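You operate a simulated robot arm through the tools that you are given. There is no shell and no other tool.

Carry out the task below with a simulated robot arm. There is one attempt and no reset: what you move stays moved.

Task
Close down: green valve shut, both gauges at zero, regulator backed off.
Fine: shut the valve before dumping; after it back off the regulator, shut the dump knob and unscrew the chuck knob to loose.

The check looks at the end state, three seconds after you hand in, the way a careful person would. Anything else that was tipped, shoved, dropped, spilled or broken makes it a failure.

Robot
A 6-joint arm with a two-finger gripper, fixed in place. Base frame: the origin is at the foot of the arm, x ahead of it, y to its left, z up. Readings come in m, rad, newtons and seconds.
Its first joint turns from -2.897 to 2.897 rad. Payload 2.45 kg.
The tool frame sits at the grasp point between the pads (the TCP): z along the fingers, y along the line on which they close. The tips reach 0.02 m beyond it. Largest opening 0.14 m; the body of the gripper starts 0.168 m behind the TCP.
Orientation is told as [roll, pitch, yaw] about the base's x, y, z axes, in that order, counted from this pose: with the fingers straight down and closing along the base's y, the tool's x points along the base's -x, its y along +y and its z along -z.

Tools
- The arm moves only by the tool move_arm. Its arguments are lists of equal length, an entry for each row: "slide": the shift along the base's x, y, z in m, a list of three; "dr": the turn, a rotation vector about the base's x, y, z in rad, a list of three. In form: {"slide": [[x, y, z], ...], "dr": [[ax, ay, az], ...]}. A call has 1 to 20 rows; each row shifts and turns the commanded pose from where the row before left it. "hand" is the finger opening in m, from 0 to 0.14, set as the call begins (left out, the last holds). Each row takes 0.2 s and may step no farther than 0.05 m and 0.15 rad from the row before; otherwise, or with a gripper value out of range, the whole call is refused. Where a pose cannot be reached the arm comes as near as it can. A force on the tool above 40 N (or 10 N above the force at the start of the call, whichever is more), or a blocked arm, ends the call early, and 0.2 s more pass. Each finger travels about 0.045 m/s and halts on what it meets, pressing with about 41 N; the grip force reading is that of the motor and also rises with nothing between the fingers. The clock runs only during rows and for 0.2 s after the last one: add rows that do not move to give the fingers time. It gives the time, the measured TCP pose, the force on the tool (base axes), the opening and the grip force at its end, in the units of the frame above (readings bear some noise), with the torque about the TCP (base axes, N m) and any sound that the robot's microphone picked up.
- Cameras (640 x 400 px; columns grow to the right, rows downward): "scene" is fixed at [0.2213, 0.6483, 1.6034]; the picture's right is [-0.65, -0.76, 0.00], its down [-0.29, 0.24, -0.93] and it looks along [0.71, -0.60, -0.38] (base axes); focal length 348 px, centre (320, 200). "wrist" rides on the gripper at [0.078, 0.011, -0.209] in the tool frame; the picture's right is [-0.14, 0.99, 0.00], its down [-0.92, -0.13, -0.37] and it looks along [-0.36, -0.05, 0.93] (tool axes); focal length 280 px, centre (320, 200). There is no depth. A picture from a camera that has moved, and an enlarged one, comes with that camera's place and axes in the base frame and with its lens.
- camera(camera): a new picture of that camera. It takes no simulated time.
- enlarge(camera, box): a new picture of the part [left, top, right, bottom] of that camera's present view, enlarged. It takes no simulated time.
- hand_in(): hands the job in; it is judged then, once.

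Places have to be worked out from the pictures, the camera data and where the tool is seen. Open the gripper and draw the arm clear of the work before you hand the job in, unless the task says otherwise.

The tools are called after "Call:" as a command line: name --argument value ..., lists and objects as JSON in quotes. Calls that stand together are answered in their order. move_arm: Moves the arm, as the interface text tells. Its arguments: {"type":"object","properties":{"slide":{"type":"array","items":{"type":"array","items":{"type":"number"}}},"dr":{"type":"array","items":{"type":"array","items":{"type":"number"}}},"hand":{"type":"number"}},"required":["slide","dr"]} The other tools are called the same way: camera (camera) takes a picture; enlarge (camera, box) takes an enlarged picture of a part of a camera's view; hand_in () hands the job in.

At the start:

```text
clock: 0.0
position: [0.5657, -0.0041, 1.4075]
orientation: [-0.001, -0.002, 0.001]
force: [-0.2, -0.2, 0.0]
wrist_torque: [0.02, 0.03, 0.0]
width: 0.14
gripper_force: 0.0
```

scene: 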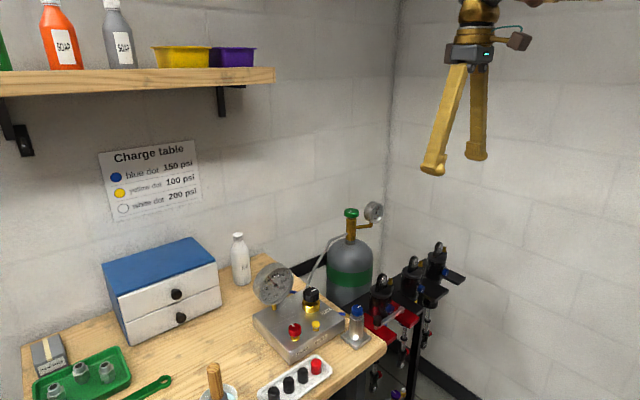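
wrist: 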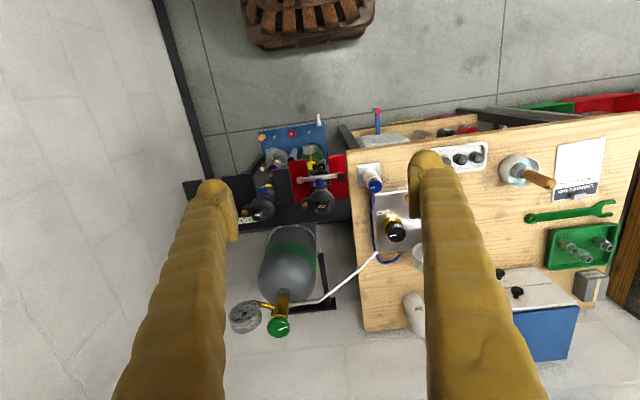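

I start by looking closer at the work area with the scene camera before moving anything.

Call:
enlarge --camera "scene" --box '[230, 190, 400, 370]'

Call:
enlarge --camera "scene" --box '[240, 250, 350, 370]'

Call:
enlarge --camera "wrist" --box '[220, 100, 460, 350]'

Call:
enlarge --camera "scene" --box '[90, 130, 210, 225]'

```text
2.22 times, centred on (315, 280) of scene
camera zoom: at [0.2213, 0.6483, 1.6034], right [-0.65, -0.76, 0.0], down [-0.29, 0.24, -0.93], along [0.71, -0.6, -0.38], focal length 773 px, centre (331, 22)
```

zoom: 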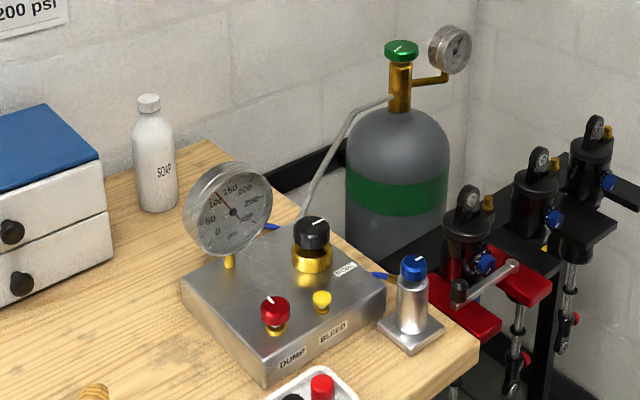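

```text
3.33 times, centred on (295, 310) of scene
camera zoom: at [0.2213, 0.6483, 1.6034], right [-0.65, -0.76, 0.0], down [-0.29, 0.24, -0.93], along [0.71, -0.6, -0.38], focal length 1159 px, centre (403, -167)
```

zoom: 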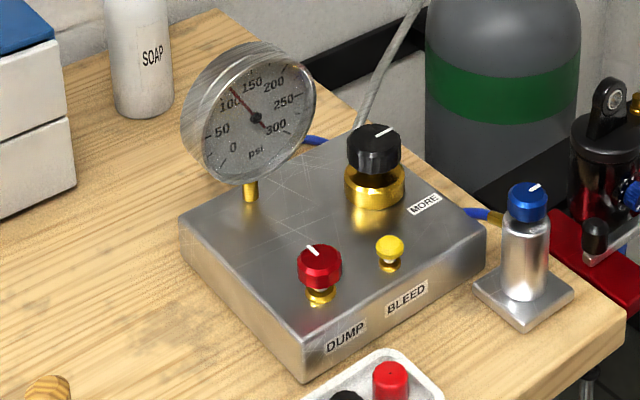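

```text
1.60 times, centred on (340, 225) of wrist
camera zoom: at [0.4882, 0.0064, 1.6156], right [0.14, 0.99, 0.0], down [0.92, -0.13, 0.37], along [0.37, -0.05, -0.93], focal length 449 px, centre (288, 160)
```

zoom: 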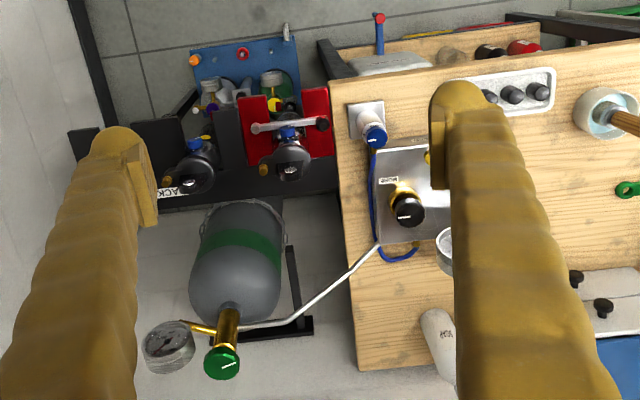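

```text
4.21 times, centred on (150, 178) of scene
camera zoom: at [0.2213, 0.6483, 1.6034], right [-0.65, -0.76, 0.0], down [-0.29, 0.24, -0.93], along [0.71, -0.6, -0.38], focal length 1464 px, centre (1036, 295)
```

zoom: 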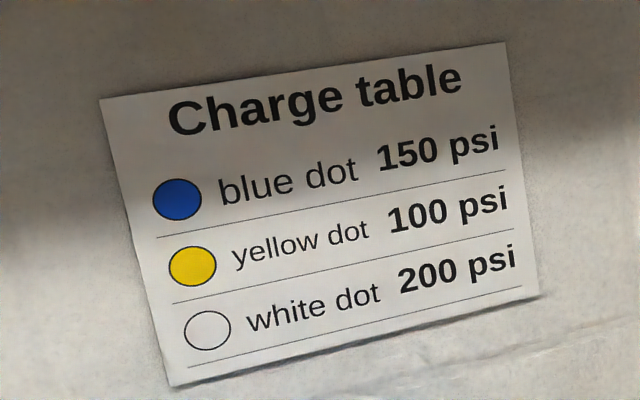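

The scene view and the wrist view triangulate to these positions:
- Green valve: about (1.02, -0.17, 1.09), with the tank gauge about 8 cm from it.
- Black regulator: (0.85, 0.15, 0.995).
- Red dump: (0.80, 0.24, 0.96).
- Blue chuck knob: (0.71, 0.10, 1.00).

I'll move toward the valve at a safe height to see it up close.

Call:
move_arm --slide '[[0.03, -0.02, -0.01], [0.03, -0.02, -0.01], [0.03, -0.02, -0.01], [0.03, -0.02, -0.01], [0.03, -0.02, -0.01], [0.03, -0.02, 0]]' --dr '[[0, 0, 0], [0, 0, 0], [0, 0, 0], [0, 0, 0], [0, 0, 0], [0, 0, 0]]'

```text
clock: 1.4
position: [0.7453, -0.1228, 1.3584]
orientation: [0.0, -0.002, 0.0]
force: [-1.5, 1.0, 0.7]
wrist_torque: [-0.04, -0.06, 0.0]
width: 0.1398
gripper_force: 0.1
```

The arm followed the command. I'll take wrist and scene pictures from here.

Call:
camera --camera "wrist"

Call:
enlarge --camera "wrist" --box '[220, 200, 420, 330]'

Call:
camera --camera "scene"

Call:
enlarge --camera "scene" --box '[330, 190, 400, 235]'

```text
taken
camera wrist: at [0.6673, -0.1122, 1.5661], right [0.14, 0.99, 0.0], down [0.92, -0.13, 0.37], along [0.37, -0.05, -0.93], focal length 280 px, centre (320, 200)
```

wrist: 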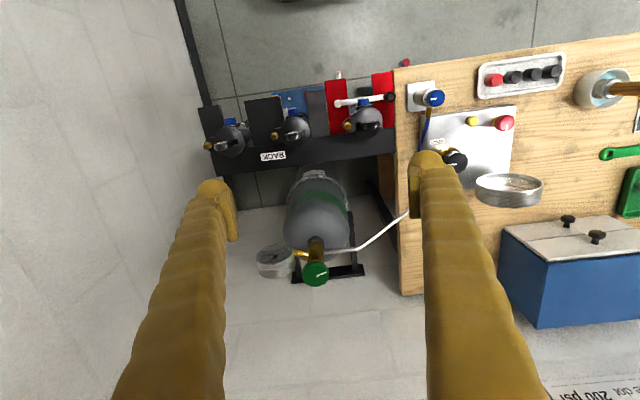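

```text
3.08 times, centred on (320, 265) of wrist
camera zoom: at [0.6673, -0.1122, 1.5661], right [0.14, 0.99, 0.0], down [0.92, -0.13, 0.37], along [0.37, -0.05, -0.93], focal length 863 px, centre (320, 0)
```

zoom: 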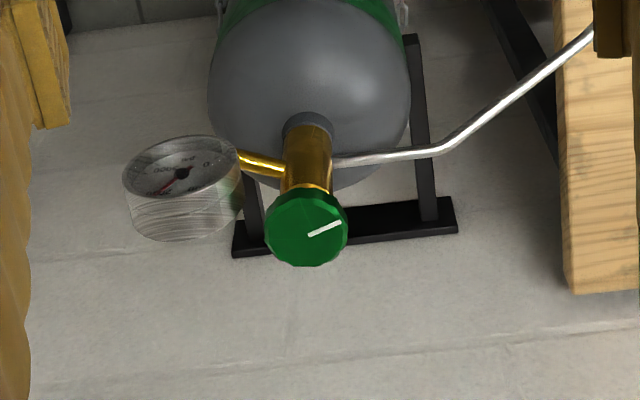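

```text
taken
```

scene: 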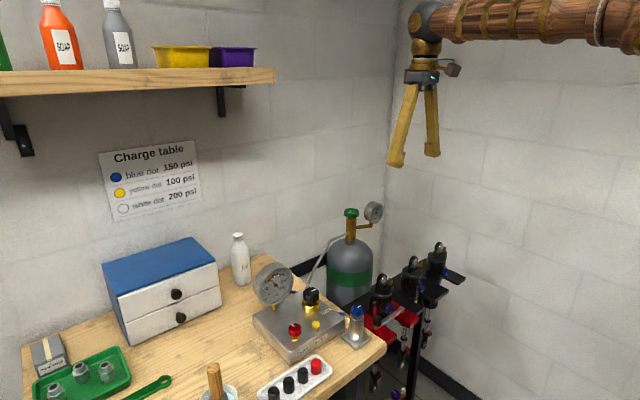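

```text
8.89 times, centred on (365, 212) of scene
camera zoom: at [0.2213, 0.6483, 1.6034], right [-0.65, -0.76, 0.0], down [-0.29, 0.24, -0.93], along [0.71, -0.6, -0.38], focal length 3092 px, centre (-80, 89)
```

zoom: 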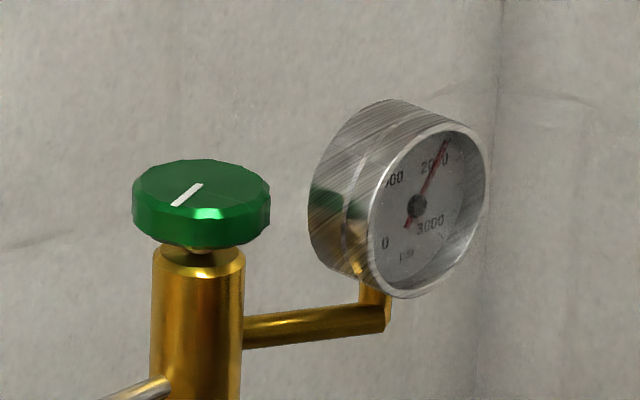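

The valve top is at about (1.016, -0.170, 1.09), 55 mm across. The tank gauge (about 2100 psi) sits very close on its -x/-y side. I'll go above the valve and turn the fingers so they avoid the gauge, then check the reach.

Call:
move_arm --slide '[[0.045, -0.008, -0.008], [0.045, -0.008, -0.008], [0.045, -0.008, -0.008], [0.045, -0.008, -0.008], [0.045, -0.008, -0.008], [0.045, -0.007, -0.008], [0, 0, 0]]' --dr '[[0, 0, 0], [0, 0, 0], [0, 0, 0], [0, 0, 0], [0, 0, 0], [0, 0, 0], [0, 0, 0]]'

```text
clock: 3.0
position: [1.018, -0.1695, 1.3081]
orientation: [0.002, -0.001, 0.001]
force: [-0.6, 0.9, 0.3]
wrist_torque: [0.02, 0.04, 0.0]
width: 0.1401
gripper_force: 0.0
```

The pose above the valve is reachable. Now I turn the tool by about +1.65 rad so the fingers close along x, and narrow the opening.

Call:
move_arm --slide '[[0, 0, 0], [0, 0, 0], [0, 0, 0], [0, 0, 0], [0, 0, 0], [0, 0, 0], [0, 0, 0], [0, 0, 0], [0, 0, 0], [0, 0, 0], [0, 0, 0], [0, 0, 0]]' --dr '[[0, 0, 0.15], [0, 0, 0.15], [0, 0, 0.15], [0, 0, 0.15], [0, 0, 0.15], [0, 0, 0.15], [0, 0, 0.15], [0, 0, 0.15], [0, 0, 0.15], [0, 0, 0.15], [0, 0, 0.15], [0, 0, 0]]' --hand 0.075

Call:
camera --camera "wrist"

Call:
camera --camera "scene"

Call:
enlarge --camera "scene" --box '[310, 120, 420, 230]'

```text
clock: 5.6
position: [1.016, -0.1715, 1.3085]
orientation: [0.0, 0.0, 1.652]
force: [-0.6, 0.5, 0.1]
wrist_torque: [-0.01, 0.0, 0.01]
width: 0.0752
gripper_force: 0.2
```

```text
taken
camera wrist: at [1.0116, -0.2504, 1.5173], right [-1.0, 0.06, 0.0], down [0.05, 0.93, 0.37], along [0.02, 0.37, -0.93], focal length 280 px, centre (320, 200)
```

wrist: 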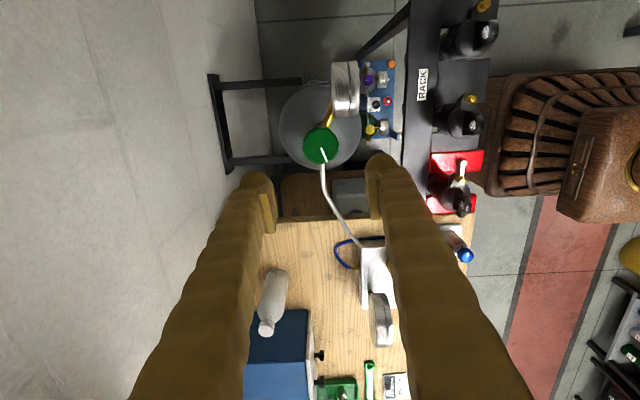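

```text
taken
```

scene: 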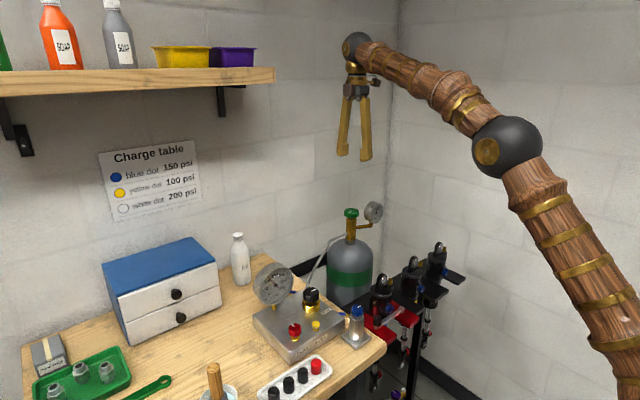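

```text
3.64 times, centred on (365, 175) of scene
camera zoom: at [0.2213, 0.6483, 1.6034], right [-0.65, -0.76, 0.0], down [-0.29, 0.24, -0.93], along [0.71, -0.6, -0.38], focal length 1265 px, centre (156, 291)
```

zoom: 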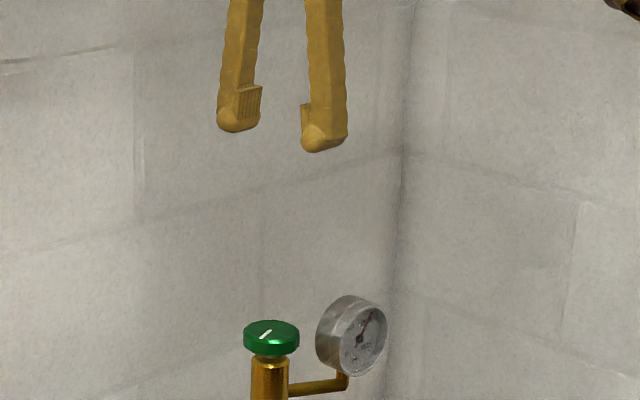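

The fingers straddle the valve along x, clear of the gauge. The refined valve centre is (1.015, -0.169). I'll descend to z about 1.09.

Call:
move_arm --slide '[[0, 0.002, -0.04], [0, 0, -0.04], [0, 0, -0.04], [0, 0, -0.04], [0, 0, -0.03], [0, 0, -0.02], [0, 0, -0.008], [0, 0, 0]]' --dr '[[0, 0, 0], [0, 0, 0], [0, 0, 0], [0, 0, 0], [0, 0, 0], [0, 0, 0], [0, 0, 0], [0, 0, 0]]'

Call:
camera --camera "wrist"

Call:
enlarge --camera "scene" --box '[310, 120, 420, 230]'

```text
clock: 7.4
position: [1.0157, -0.169, 1.0906]
orientation: [0.001, -0.001, 1.649]
force: [-0.6, 0.1, 0.0]
wrist_torque: [0.01, 0.0, -0.02]
width: 0.075
gripper_force: 0.1
```

```text
taken
camera wrist: at [1.0114, -0.248, 1.2989], right [-1.0, 0.06, 0.0], down [0.06, 0.93, 0.37], along [0.02, 0.37, -0.93], focal length 280 px, centre (320, 200)
```

wrist: 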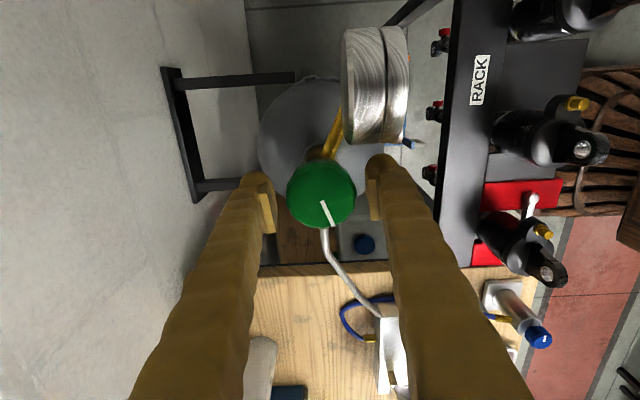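

```text
3.64 times, centred on (365, 175) of scene
camera zoom: at [0.2213, 0.6483, 1.6034], right [-0.65, -0.76, 0.0], down [-0.29, 0.24, -0.93], along [0.71, -0.6, -0.38], focal length 1265 px, centre (156, 291)
```

zoom: 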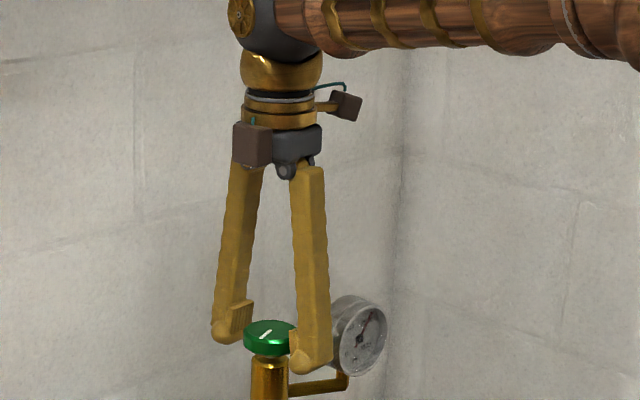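

The pads are centred on the knob at its height. I close the grip on it.

Call:
move_arm --slide '[[0, 0, 0], [0, 0, 0], [0, 0, 0]]' --dr '[[0, 0, 0], [0, 0, 0], [0, 0, 0]]' --hand 0.045

```text
clock: 8.2
position: [1.0148, -0.1683, 1.0901]
orientation: [0.003, -0.003, 1.65]
force: [-18.5, 1.0, -1.3]
wrist_torque: [-0.04, -0.09, -0.05]
width: 0.0541
gripper_force: 37.8
```

I have it gripped at 54 mm, with an 18 N side load in -x, so the knob centre is slightly to -x. I nudge the arm to relieve that before turning.

Call:
move_arm --slide '[[-0.0015, 0, 0], [0, 0, 0]]' --dr '[[0, 0, 0], [0, 0, 0]]'

```text
clock: 8.8
position: [1.015, -0.1687, 1.0891]
orientation: [-0.003, -0.001, 1.649]
force: [14.5, -2.5, -7.1]
wrist_torque: [-0.07, -0.11, -0.03]
width: 0.0538
gripper_force: 45.0
```

The load flipped sign, so the centre lies about halfway between. I shift back 0.7 mm and start turning clockwise gently, watching torque.

Call:
move_arm --slide '[[0.0007, 0, 0], [0, 0, 0], [0, 0, 0], [0, 0, 0], [0, 0, 0]]' --dr '[[0, 0, 0], [0, 0, -0.08], [0, 0, -0.08], [0, 0, -0.08], [0, 0, 0]]'

Call:
enlarge --camera "scene" --box '[330, 190, 400, 235]'

Call:
enlarge --camera "wrist" --box '[260, 140, 380, 240]'

```text
clock: 10.0
position: [1.0146, -0.1691, 1.0923]
orientation: [0.002, 0.0, 1.408]
force: [-6.7, 14.4, -8.6]
wrist_torque: [0.0, 0.06, -0.01]
width: 0.0535
gripper_force: 44.4
```

```text
8.89 times, centred on (365, 212) of scene
camera zoom: at [0.2213, 0.6483, 1.6034], right [-0.65, -0.76, 0.0], down [-0.29, 0.24, -0.93], along [0.71, -0.6, -0.38], focal length 3092 px, centre (-80, 89)
```

zoom: 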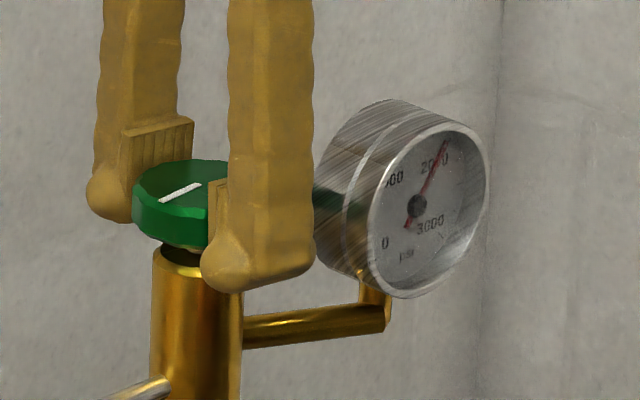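

```text
4.00 times, centred on (320, 190) of wrist
camera zoom: at [0.9926, -0.2448, 1.2989], right [-0.96, 0.3, 0.0], down [0.27, 0.89, 0.37], along [0.11, 0.35, -0.93], focal length 1122 px, centre (320, 240)
```

zoom: 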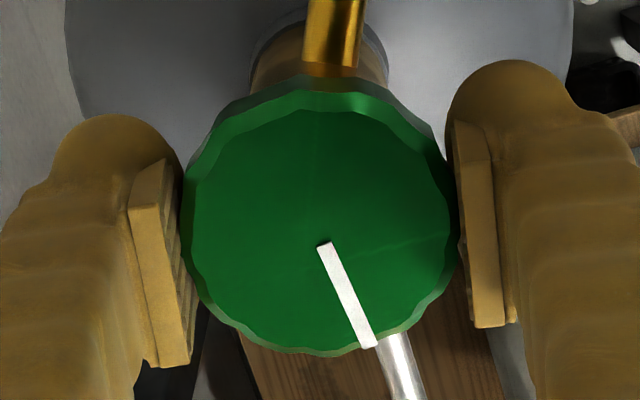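

The knob mark turned with the tool, so the grip is good. I continue clockwise, shifting slightly +y to relieve the side load.

Call:
move_arm --slide '[[0, 0.0007, 0], [0, 0, 0], [0, 0, 0], [0, 0, 0], [0, 0, 0], [0, 0, 0], [0, 0, 0]]' --dr '[[0, 0, -0.1], [0, 0, -0.1], [0, 0, -0.1], [0, 0, -0.1], [0, 0, -0.1], [0, 0, -0.1], [0, 0, 0]]'

Call:
enlarge --camera "wrist" --box '[260, 140, 380, 240]'

Call:
enlarge --camera "scene" --box '[330, 190, 400, 235]'

```text
clock: 11.6
position: [1.0157, -0.1701, 1.0901]
orientation: [0.0, 0.001, 0.808]
force: [-1.4, -5.8, -13.7]
wrist_torque: [0.07, -0.04, 0.01]
width: 0.0534
gripper_force: 44.9
```

```text
4.00 times, centred on (320, 190) of wrist
camera zoom: at [0.9542, -0.2184, 1.299], right [-0.62, 0.78, 0.0], down [0.73, 0.58, 0.37], along [0.29, 0.23, -0.93], focal length 1122 px, centre (320, 240)
```

zoom: 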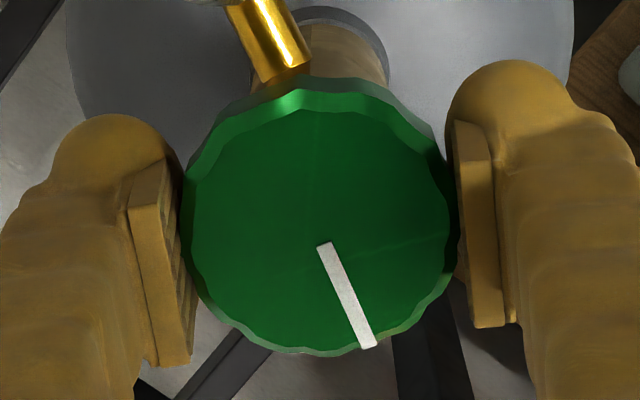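

```text
8.89 times, centred on (365, 212) of scene
camera zoom: at [0.2213, 0.6483, 1.6034], right [-0.65, -0.76, 0.0], down [-0.29, 0.24, -0.93], along [0.71, -0.6, -0.38], focal length 3092 px, centre (-80, 89)
```

zoom: 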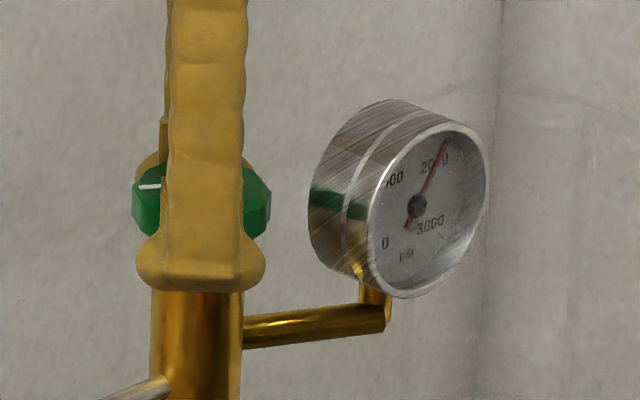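

The knob follows the tool exactly, and the -14 N vertical pull suggests it screws downward as it turns. I ease down 1 mm and continue to yaw about 0.2.

Call:
move_arm --slide '[[0, 0, -0.0007], [0, 0, -0.0003], [0, 0, 0], [0, 0, 0], [0, 0, 0], [0, 0, 0], [0, 0, 0]]' --dr '[[0, 0, -0.1], [0, 0, -0.1], [0, 0, -0.1], [0, 0, -0.1], [0, 0, -0.1], [0, 0, -0.1], [0, 0, 0]]'

Call:
enlarge --camera "wrist" --box '[260, 140, 380, 240]'

```text
clock: 13.2
position: [1.017, -0.1702, 1.0915]
orientation: [-0.001, -0.001, 0.208]
force: [15.7, -21.0, 1.1]
wrist_torque: [0.14, 0.0, 0.01]
width: 0.0535
gripper_force: 45.2
```

```text
4.00 times, centred on (320, 190) of wrist
camera zoom: at [0.9373, -0.1751, 1.2989], right [-0.07, 1.0, 0.0], down [0.93, 0.07, 0.37], along [0.37, 0.03, -0.93], focal length 1122 px, centre (320, 240)
```

zoom: 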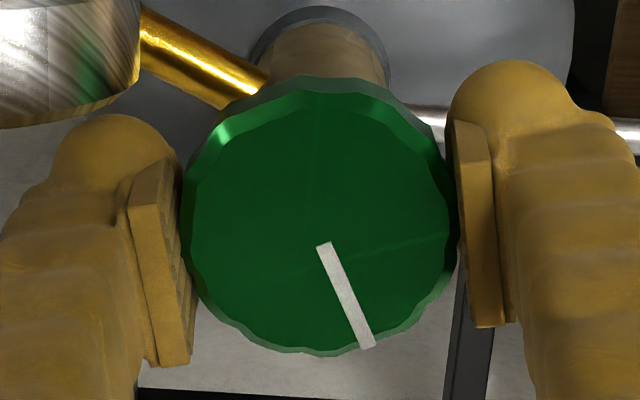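

I turned it about 1.44 rad with no stop felt yet, and the gauge is now near the left finger. I release, swing back counter-clockwise (the fingers don't cross the gauge on that path) and re-grip.

Call:
move_arm --slide '[[0, 0, 0], [0, 0, 0], [0, 0, 0]]' --dr '[[0, 0, 0], [0, 0, 0], [0, 0, 0]]' --hand 0.068

```text
clock: 14.0
position: [1.0155, -0.1681, 1.0911]
orientation: [0.0, -0.001, 0.209]
force: [-0.5, -0.8, 0.5]
wrist_torque: [-0.01, 0.03, 0.01]
width: 0.068
gripper_force: 0.1
```

It's released cleanly. I rotate back +1.5 rad and shift y by -1 mm to centre on the knob better.

Call:
move_arm --slide '[[0, -0.001, 0], [0, 0, 0], [0, 0, 0], [0, 0, 0], [0, 0, 0], [0, 0, 0], [0, 0, 0], [0, 0, 0], [0, 0, 0], [0, 0, 0], [0, 0, 0]]' --dr '[[0, 0, 0.15], [0, 0, 0.15], [0, 0, 0.15], [0, 0, 0.15], [0, 0, 0.15], [0, 0, 0.15], [0, 0, 0.15], [0, 0, 0.15], [0, 0, 0.15], [0, 0, 0.15], [0, 0, 0]]'

Call:
enlarge --camera "wrist" --box '[260, 140, 380, 240]'

```text
clock: 16.4
position: [1.0151, -0.1702, 1.0895]
orientation: [0.0, -0.003, 1.71]
force: [0.6, 0.2, -0.1]
wrist_torque: [0.0, -0.02, -0.01]
width: 0.068
gripper_force: 0.0
```

```text
4.00 times, centred on (320, 190) of wrist
camera zoom: at [1.0158, -0.2493, 1.2985], right [-1.0, 0.0, 0.0], down [0.0, 0.93, 0.37], along [0.0, 0.37, -0.93], focal length 1122 px, centre (320, 240)
```

zoom: 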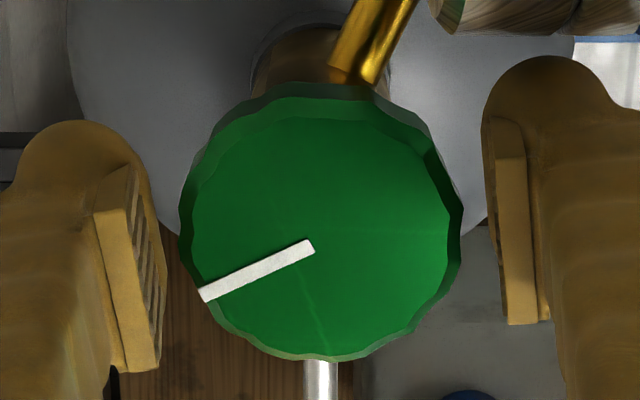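

Mark position confirms the turn. I re-grip and turn another 1.5 rad clockwise in two stages.

Call:
move_arm --slide '[[0, 0, 0], [0, 0, 0], [0, 0, 0], [0, 0, 0], [0, 0, 0], [0, 0, 0], [0, 0, 0], [0, 0, 0], [0, 0, 0], [0, 0, 0], [0, 0, 0]]' --dr '[[0, 0, 0], [0, 0, 0], [0, 0, 0], [0, 0, -0.1], [0, 0, -0.1], [0, 0, -0.1], [0, 0, -0.1], [0, 0, -0.1], [0, 0, -0.1], [0, 0, -0.1], [0, 0, 0]]' --hand 0.045

Call:
enlarge --camera "wrist" --box '[260, 140, 380, 240]'

```text
clock: 18.8
position: [1.0157, -0.1694, 1.0888]
orientation: [0.001, -0.001, 1.009]
force: [-15.5, 1.3, -16.2]
wrist_torque: [-0.1, -0.18, 1.32]
width: 0.0543
gripper_force: 45.2
```

```text
4.00 times, centred on (320, 190) of wrist
camera zoom: at [0.9649, -0.2305, 1.2971], right [-0.76, 0.65, 0.0], down [0.6, 0.71, 0.37], along [0.24, 0.28, -0.93], focal length 1122 px, centre (320, 240)
```

zoom: 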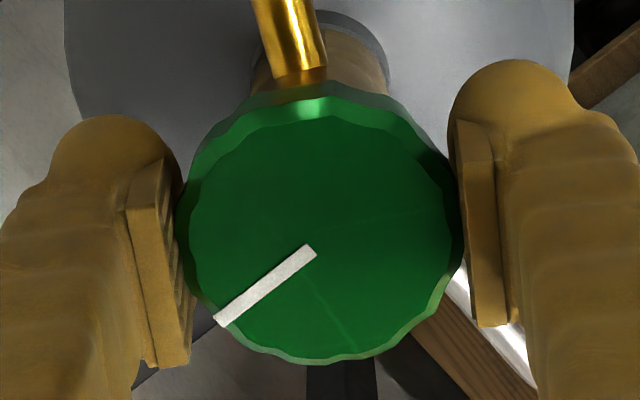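

Torque jumped to 1.3 N·m and the knob lags the fingers slightly, so it appears to be on its shut stop. I try 0.06 rad more to confirm the mark does not move.

Call:
move_arm --slide '[[0, 0, 0], [0, 0, 0]]' --dr '[[0, 0, -0.06], [0, 0, 0]]'

Call:
enlarge --camera "wrist" --box '[260, 140, 380, 240]'

Call:
enlarge --camera "scene" --box '[330, 190, 400, 235]'

```text
clock: 19.6
position: [1.0145, -0.1709, 1.0883]
orientation: [0.003, 0.0, 0.948]
force: [-0.7, 0.5, -1.8]
wrist_torque: [0.04, -0.1, 0.78]
width: 0.0548
gripper_force: 45.2
stopped in row 2: the force on the tool passed its limit at 41 N (the readings are from after the stop); the commanded pose is now the measured one
```

```text
4.00 times, centred on (320, 190) of wrist
camera zoom: at [0.9614, -0.2276, 1.2971], right [-0.72, 0.69, 0.0], down [0.64, 0.67, 0.37], along [0.25, 0.27, -0.93], focal length 1122 px, centre (320, 240)
```

zoom: 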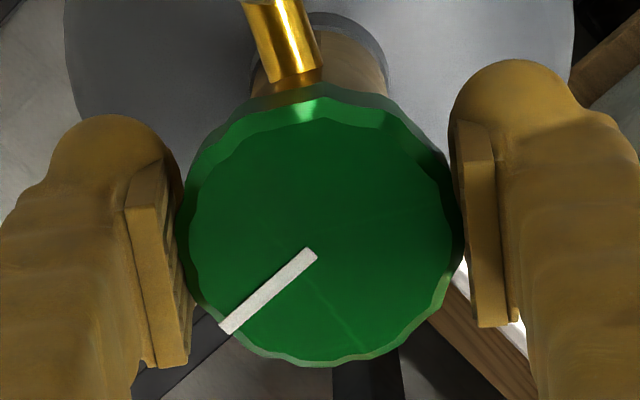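

```text
8.89 times, centred on (365, 212) of scene
camera zoom: at [0.2213, 0.6483, 1.6034], right [-0.65, -0.76, 0.0], down [-0.29, 0.24, -0.93], along [0.71, -0.6, -0.38], focal length 3092 px, centre (-80, 89)
```

zoom: 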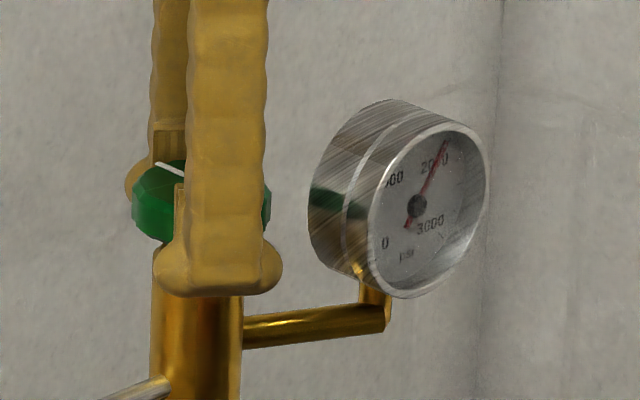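

The mark stayed put while the fingers slipped, so the valve is hard on its shut stop. I open and rise straight up.

Call:
move_arm --slide '[[0, 0, 0], [0, 0, 0], [0, 0, 0], [0, 0, 0.03], [0, 0, 0.04], [0, 0, 0.045], [0, 0, 0.045], [0, 0, 0.045], [0, 0, 0]]' --dr '[[0, 0, 0], [0, 0, 0], [0, 0, 0], [0, 0, 0], [0, 0, 0], [0, 0, 0], [0, 0, 0], [0, 0, 0], [0, 0, 0]]' --hand 0.08

Call:
camera --camera "wrist"

Call:
enlarge --camera "scene" --box '[330, 190, 400, 235]'

```text
clock: 21.6
position: [1.013, -0.1699, 1.2949]
orientation: [0.005, -0.001, 0.948]
force: [0.5, 0.0, 0.0]
wrist_torque: [0.0, -0.01, 0.03]
width: 0.0801
gripper_force: 0.0
```

```text
taken
camera wrist: at [0.9596, -0.227, 1.5045], right [-0.72, 0.69, 0.0], down [0.64, 0.67, 0.37], along [0.25, 0.27, -0.93], focal length 280 px, centre (320, 200)
```

wrist: 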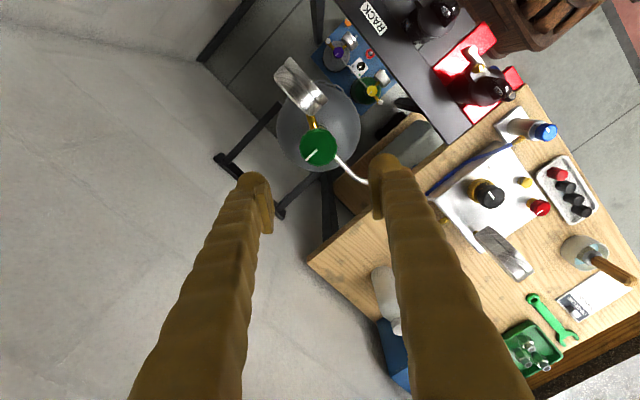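

```text
8.89 times, centred on (365, 212) of scene
camera zoom: at [0.2213, 0.6483, 1.6034], right [-0.65, -0.76, 0.0], down [-0.29, 0.24, -0.93], along [0.71, -0.6, -0.38], focal length 3092 px, centre (-80, 89)
```

zoom: 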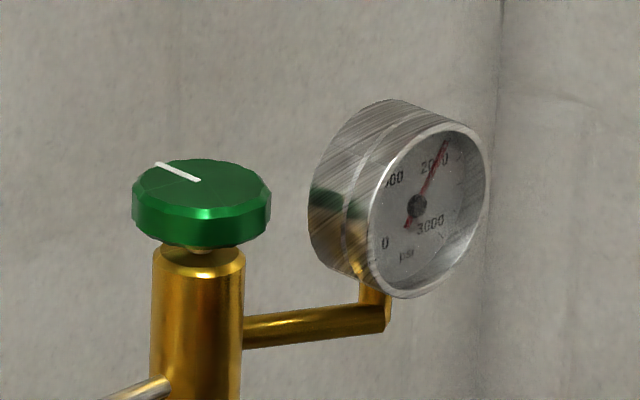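

The tank valve is shut. Now I move above the manifold, turning the tool back to yaw 0, to view the dump, regulator, bleed and gauge.

Call:
move_arm --slide '[[-0.027, 0.03, 0], [-0.027, 0.035, 0], [-0.027, 0.038, 0], [-0.027, 0.038, 0], [-0.027, 0.038, 0], [-0.027, 0.038, 0], [-0.027, 0.038, 0], [-0.027, 0.038, -0.02], [-0.027, 0.038, -0.02], [-0.027, 0.038, -0.02], [0, 0, -0.01]]' --dr '[[0, 0, -0.1], [0, 0, -0.1], [0, 0, -0.1], [0, 0, -0.1], [0, 0, -0.1], [0, 0, -0.1], [0, 0, -0.1], [0, 0, -0.1], [0, 0, -0.1], [0, 0, -0.048], [0, 0, 0]]' --hand 0.14

Call:
camera --camera "wrist"

Call:
enlarge --camera "wrist" --box '[220, 130, 430, 270]'

Call:
camera --camera "scene"

```text
refused: row 8 steps farther than a row can; nothing moved
```

```text
taken
camera wrist: at [0.9596, -0.227, 1.5045], right [-0.72, 0.69, 0.0], down [0.64, 0.67, 0.37], along [0.25, 0.27, -0.93], focal length 280 px, centre (320, 200)
```

wrist: 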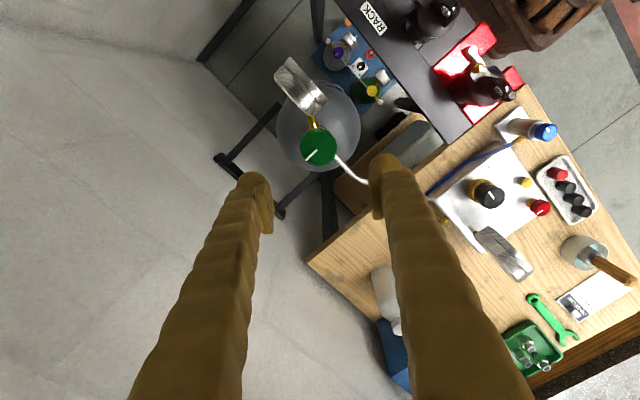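

```text
2.86 times, centred on (325, 200) of wrist
camera zoom: at [0.9596, -0.227, 1.5045], right [-0.72, 0.69, 0.0], down [0.64, 0.67, 0.37], along [0.25, 0.27, -0.93], focal length 801 px, centre (306, 200)
```

zoom: 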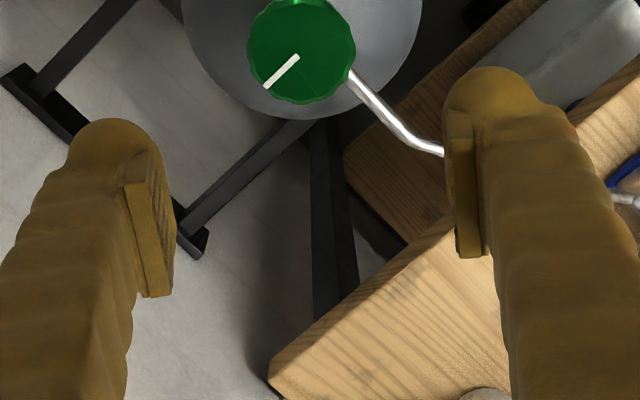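

```text
taken
```

scene: 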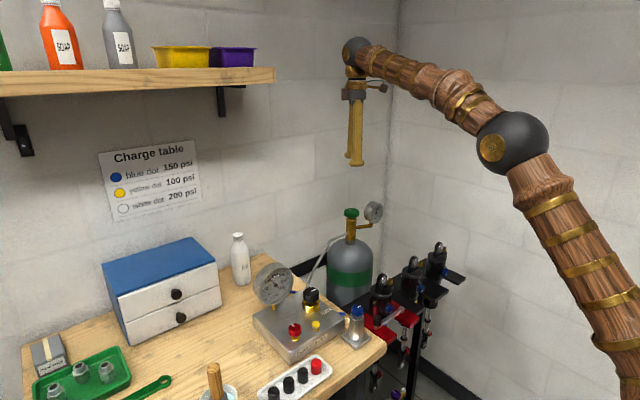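

The call was refused because row 8 stepped over the limit. I resend the same motion with smaller steps.

Call:
move_arm --slide '[[-0.025, 0.03, 0], [-0.025, 0.033, 0], [-0.025, 0.033, 0], [-0.025, 0.033, 0], [-0.025, 0.033, 0], [-0.025, 0.033, 0], [-0.025, 0.033, -0.01], [-0.025, 0.033, -0.02], [-0.025, 0.033, -0.02], [-0.025, 0.033, -0.02], [-0.02, 0.033, -0.02], [0, 0, 0]]' --dr '[[0, 0, -0.1], [0, 0, -0.1], [0, 0, -0.1], [0, 0, -0.1], [0, 0, -0.1], [0, 0, -0.1], [0, 0, -0.1], [0, 0, -0.1], [0, 0, -0.1], [0, 0, -0.048], [0, 0, 0], [0, 0, 0]]' --hand 0.14

Call:
camera --camera "wrist"

Call:
enlarge --camera "wrist" --box '[220, 130, 430, 270]'

Call:
camera --camera "scene"

```text
clock: 24.1
position: [0.7434, 0.1902, 1.2034]
orientation: [0.001, 0.0, -0.001]
force: [-0.3, 0.7, -0.3]
wrist_torque: [0.03, 0.02, -0.02]
width: 0.14
gripper_force: 0.0
```

```text
taken
camera wrist: at [0.6654, 0.2007, 1.4119], right [0.14, 0.99, 0.0], down [0.92, -0.13, 0.37], along [0.36, -0.05, -0.93], focal length 280 px, centre (320, 200)
```

wrist: 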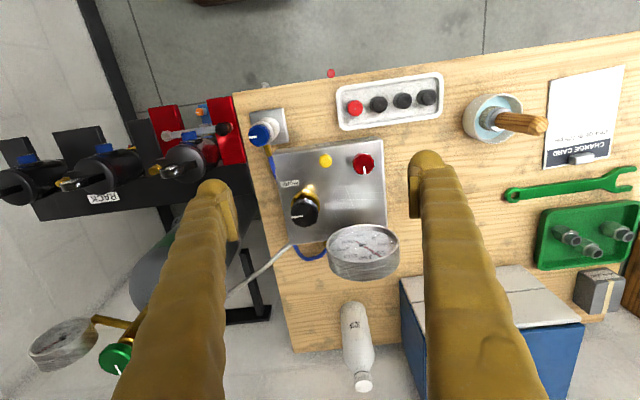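

```text
2.86 times, centred on (325, 200) of wrist
camera zoom: at [0.6654, 0.2007, 1.4119], right [0.14, 0.99, 0.0], down [0.92, -0.13, 0.37], along [0.36, -0.05, -0.93], focal length 801 px, centre (306, 200)
```

zoom: 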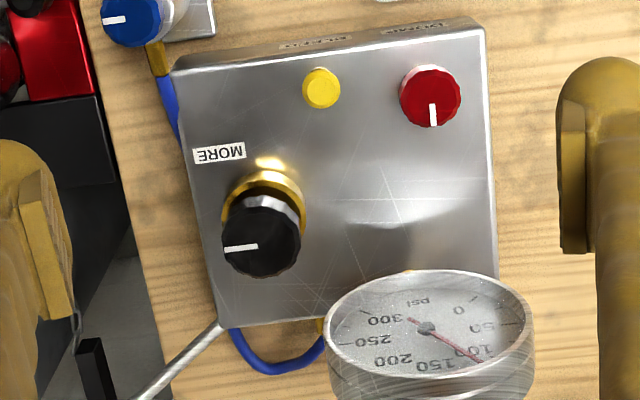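

```text
taken
```

scene: 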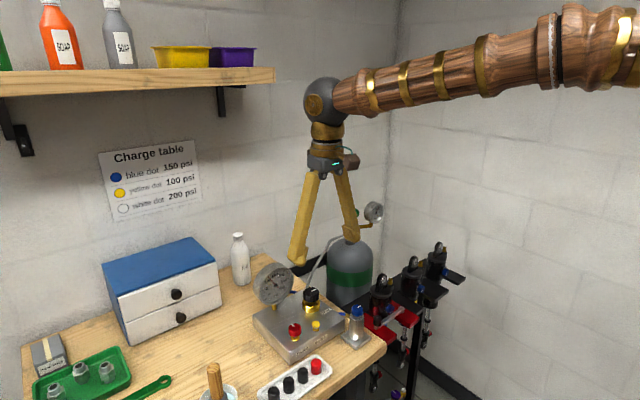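

I now have a clear view. The dump knob (34 mm) is at about (0.783, 0.253), top z about 0.982, and the bleed button is about 6 cm to its -y side. The regulator is at (0.848, 0.150), and the line gauge reads about 110 psi. Before acting I check the charge card and the close detail of knobs and gauge.

Call:
enlarge --camera "wrist" --box '[530, 60, 640, 180]'

Call:
enlarge --camera "wrist" --box '[230, 95, 310, 155]'

Call:
enlarge --camera "scene" --box '[335, 290, 385, 355]'

Call:
enlarge --camera "scene" --box '[245, 255, 335, 355]'

```text
3.33 times, centred on (585, 120) of wrist
camera zoom: at [0.6654, 0.2007, 1.4119], right [0.14, 0.99, 0.0], down [0.92, -0.13, 0.37], along [0.36, -0.05, -0.93], focal length 935 px, centre (-563, 467)
```

zoom: 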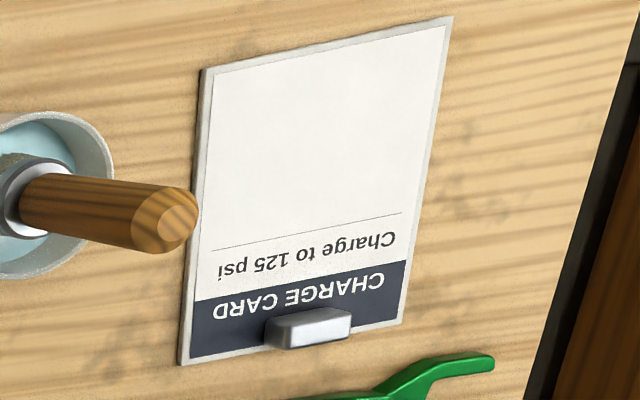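

```text
6.67 times, centred on (270, 125) of wrist
camera zoom: at [0.6654, 0.2007, 1.4119], right [0.14, 0.99, 0.0], down [0.92, -0.13, 0.37], along [0.36, -0.05, -0.93], focal length 1869 px, centre (653, 700)
```

zoom: 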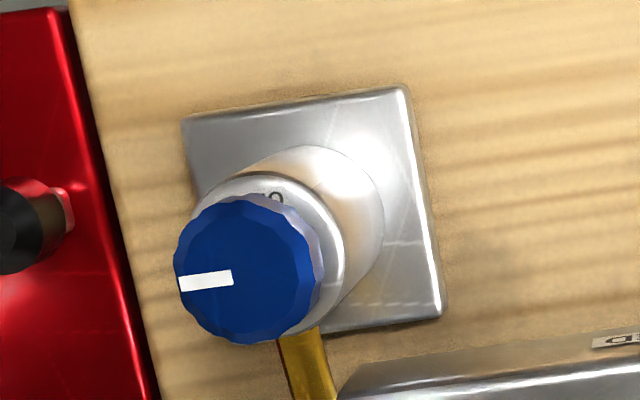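

```text
6.15 times, centred on (360, 322) of scene
camera zoom: at [0.2213, 0.6483, 1.6034], right [-0.65, -0.76, 0.0], down [-0.29, 0.24, -0.93], along [0.71, -0.6, -0.38], focal length 2140 px, centre (74, -554)
```

zoom: 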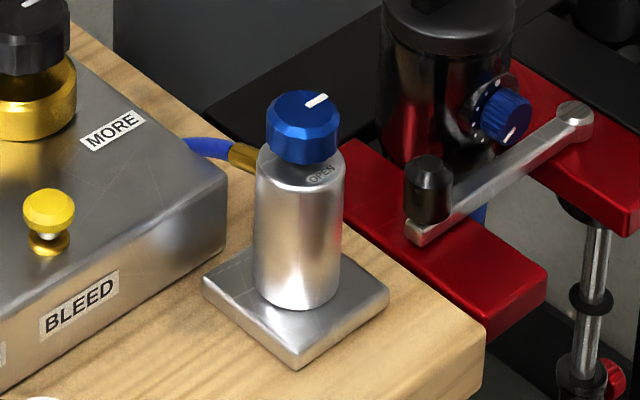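

```text
4.00 times, centred on (290, 305) of scene
camera zoom: at [0.2213, 0.6483, 1.6034], right [-0.65, -0.76, 0.0], down [-0.29, 0.24, -0.93], along [0.71, -0.6, -0.38], focal length 1391 px, centre (440, -220)
```

zoom: 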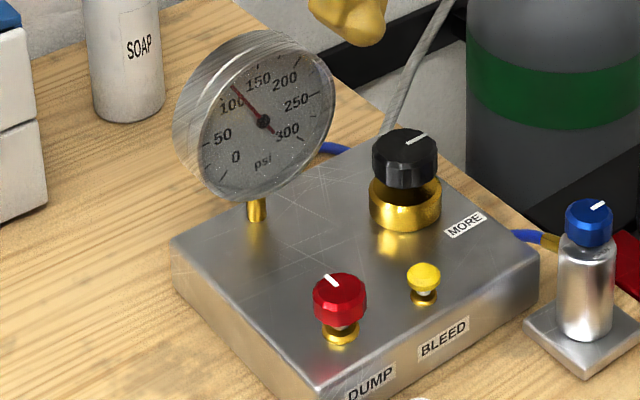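

The card just says the charge level; nothing changes the shutdown. I move above the dump knob with fingers turned away from the bleed button, and narrow the opening.

Call:
move_arm --slide '[[0.0066, 0.0105, -0.02], [0.0066, 0.0105, -0.02], [0.0066, 0.0105, -0.02], [0.0066, 0.0105, -0.02], [0.0066, 0.0105, -0.02], [0.0066, 0.0105, -0.02], [0, 0, 0]]' --dr '[[0, 0, -0.15], [0, 0, -0.15], [0, 0, -0.15], [0, 0, -0.15], [0, 0, -0.15], [0, 0, -0.15], [0, 0, 0]]' --hand 0.055

Call:
camera --camera "wrist"

Call:
enlarge --camera "scene" --box '[245, 235, 345, 355]'

```text
clock: 25.8
position: [0.7844, 0.2536, 1.0844]
orientation: [0.002, -0.001, -0.903]
force: [-0.4, 1.1, 0.9]
wrist_torque: [-0.01, -0.02, 0.02]
width: 0.0552
gripper_force: 0.1
```

```text
taken
camera wrist: at [0.7447, 0.3206, 1.2923], right [0.86, 0.51, 0.0], down [0.47, -0.8, 0.37], along [0.19, -0.32, -0.93], focal length 280 px, centre (320, 200)
```

wrist: 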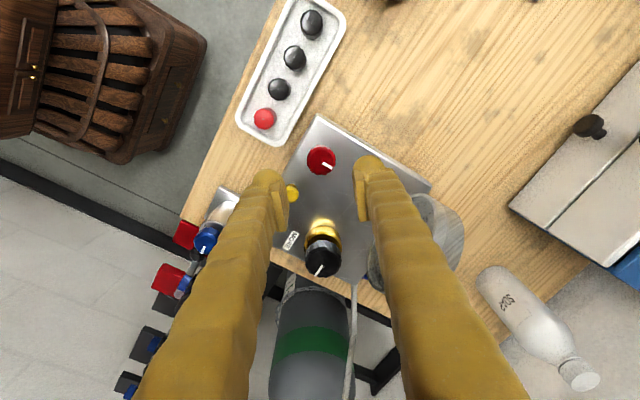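

```text
3.33 times, centred on (295, 295) of scene
camera zoom: at [0.2213, 0.6483, 1.6034], right [-0.65, -0.76, 0.0], down [-0.29, 0.24, -0.93], along [0.71, -0.6, -0.38], focal length 1159 px, centre (403, -117)
```

zoom: 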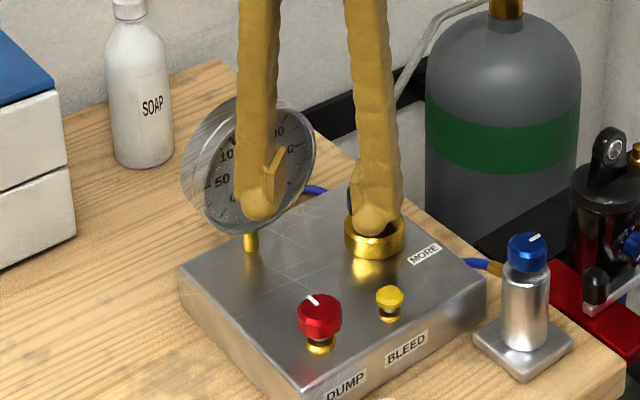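

The knob centre computes to (0.785, 0.255), nearly under the TCP. I descend to z about 0.98 around it.

Call:
move_arm --slide '[[0.0005, 0.0013, -0.03], [0, 0, -0.03], [0, 0, -0.025], [0, 0, -0.015], [0, 0, -0.004], [0, 0, 0]]' --dr '[[0, 0, 0], [0, 0, 0], [0, 0, 0], [0, 0, 0], [0, 0, 0], [0, 0, 0]]'

Call:
enlarge --camera "wrist" --box '[240, 120, 400, 240]'

Call:
enlarge --camera "scene" --box '[245, 255, 345, 355]'

```text
clock: 27.1
position: [0.7837, 0.2534, 0.9798]
orientation: [0.003, 0.0, -0.901]
force: [-0.4, -0.6, -0.3]
wrist_torque: [-0.04, 0.01, -0.02]
width: 0.0551
gripper_force: 0.1
```

```text
3.33 times, centred on (320, 180) of wrist
camera zoom: at [0.7446, 0.3213, 1.1897], right [0.86, 0.51, 0.0], down [0.47, -0.8, 0.37], along [0.19, -0.32, -0.93], focal length 935 px, centre (320, 267)
```

zoom: 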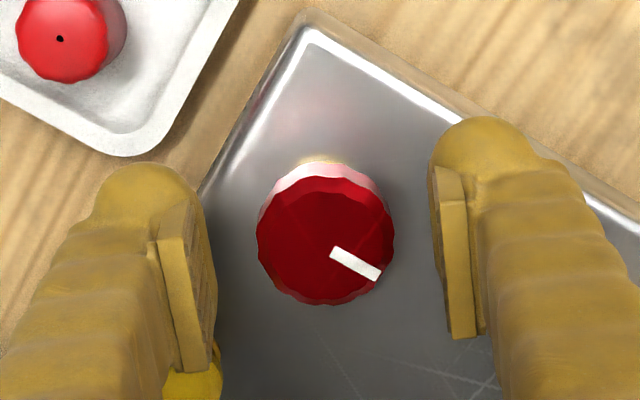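

```text
4.00 times, centred on (295, 305) of scene
camera zoom: at [0.2213, 0.6483, 1.6034], right [-0.65, -0.76, 0.0], down [-0.29, 0.24, -0.93], along [0.71, -0.6, -0.38], focal length 1391 px, centre (420, -220)
```

zoom: 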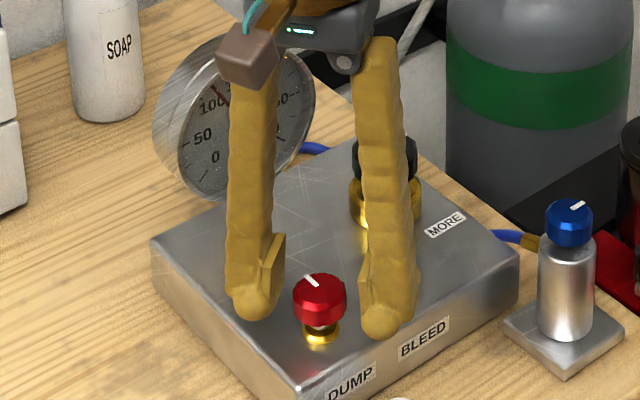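

The knob sits between the pads with the bleed button clear. I close onto the dump knob.

Call:
move_arm --slide '[[0, 0, 0], [0, 0, 0], [0, 0, 0]]' --dr '[[0, 0, 0], [0, 0, 0], [0, 0, 0]]' --hand 0.026

```text
clock: 27.9
position: [0.7846, 0.2537, 0.9802]
orientation: [0.003, -0.001, -0.902]
force: [11.2, 7.0, -4.4]
wrist_torque: [0.09, -0.07, -0.02]
width: 0.0345
gripper_force: 6.0
```

Gripped at 34.5 mm with a small side load toward +x/+y. I shift slightly that way and begin turning counter-clockwise (open the dump), checking the gauge.

Call:
move_arm --slide '[[0.0005, 0.0003, 0], [0, 0, 0], [0, 0, 0], [0, 0, 0], [0, 0, 0], [0, 0, 0]]' --dr '[[0, 0, 0], [0, 0, 0.08], [0, 0, 0.1], [0, 0, 0.1], [0, 0, 0.1], [0, 0, 0]]'

Call:
enlarge --camera "scene" --box '[245, 255, 345, 355]'

Call:
enlarge --camera "wrist" --box '[240, 120, 400, 240]'

```text
clock: 29.4
position: [0.785, 0.2546, 0.9806]
orientation: [0.003, 0.0, -0.519]
force: [11.0, 15.4, 4.9]
wrist_torque: [0.21, -0.07, 0.0]
width: 0.0325
gripper_force: 44.9
```

```text
4.00 times, centred on (295, 305) of scene
camera zoom: at [0.2213, 0.6483, 1.6034], right [-0.65, -0.76, 0.0], down [-0.29, 0.24, -0.93], along [0.71, -0.6, -0.38], focal length 1391 px, centre (420, -220)
```

zoom: 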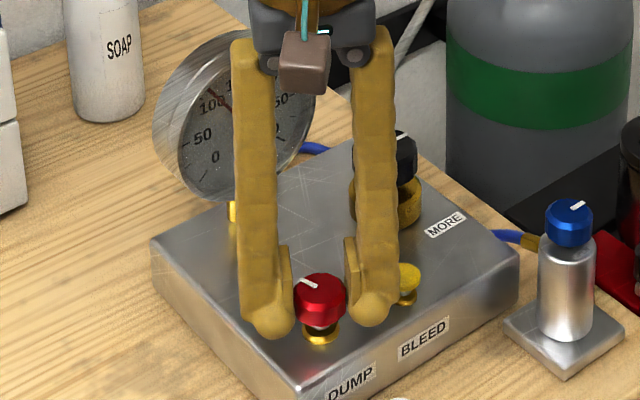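

```text
3.33 times, centred on (320, 180) of wrist
camera zoom: at [0.7232, 0.3024, 1.1888], right [0.61, 0.79, 0.0], down [0.74, -0.57, 0.37], along [0.29, -0.22, -0.93], focal length 935 px, centre (320, 267)
```

zoom: 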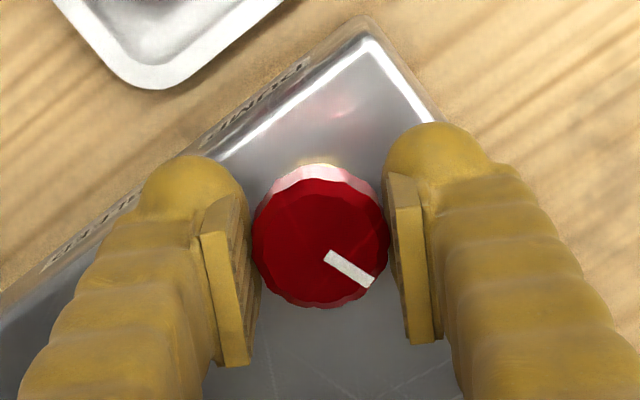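

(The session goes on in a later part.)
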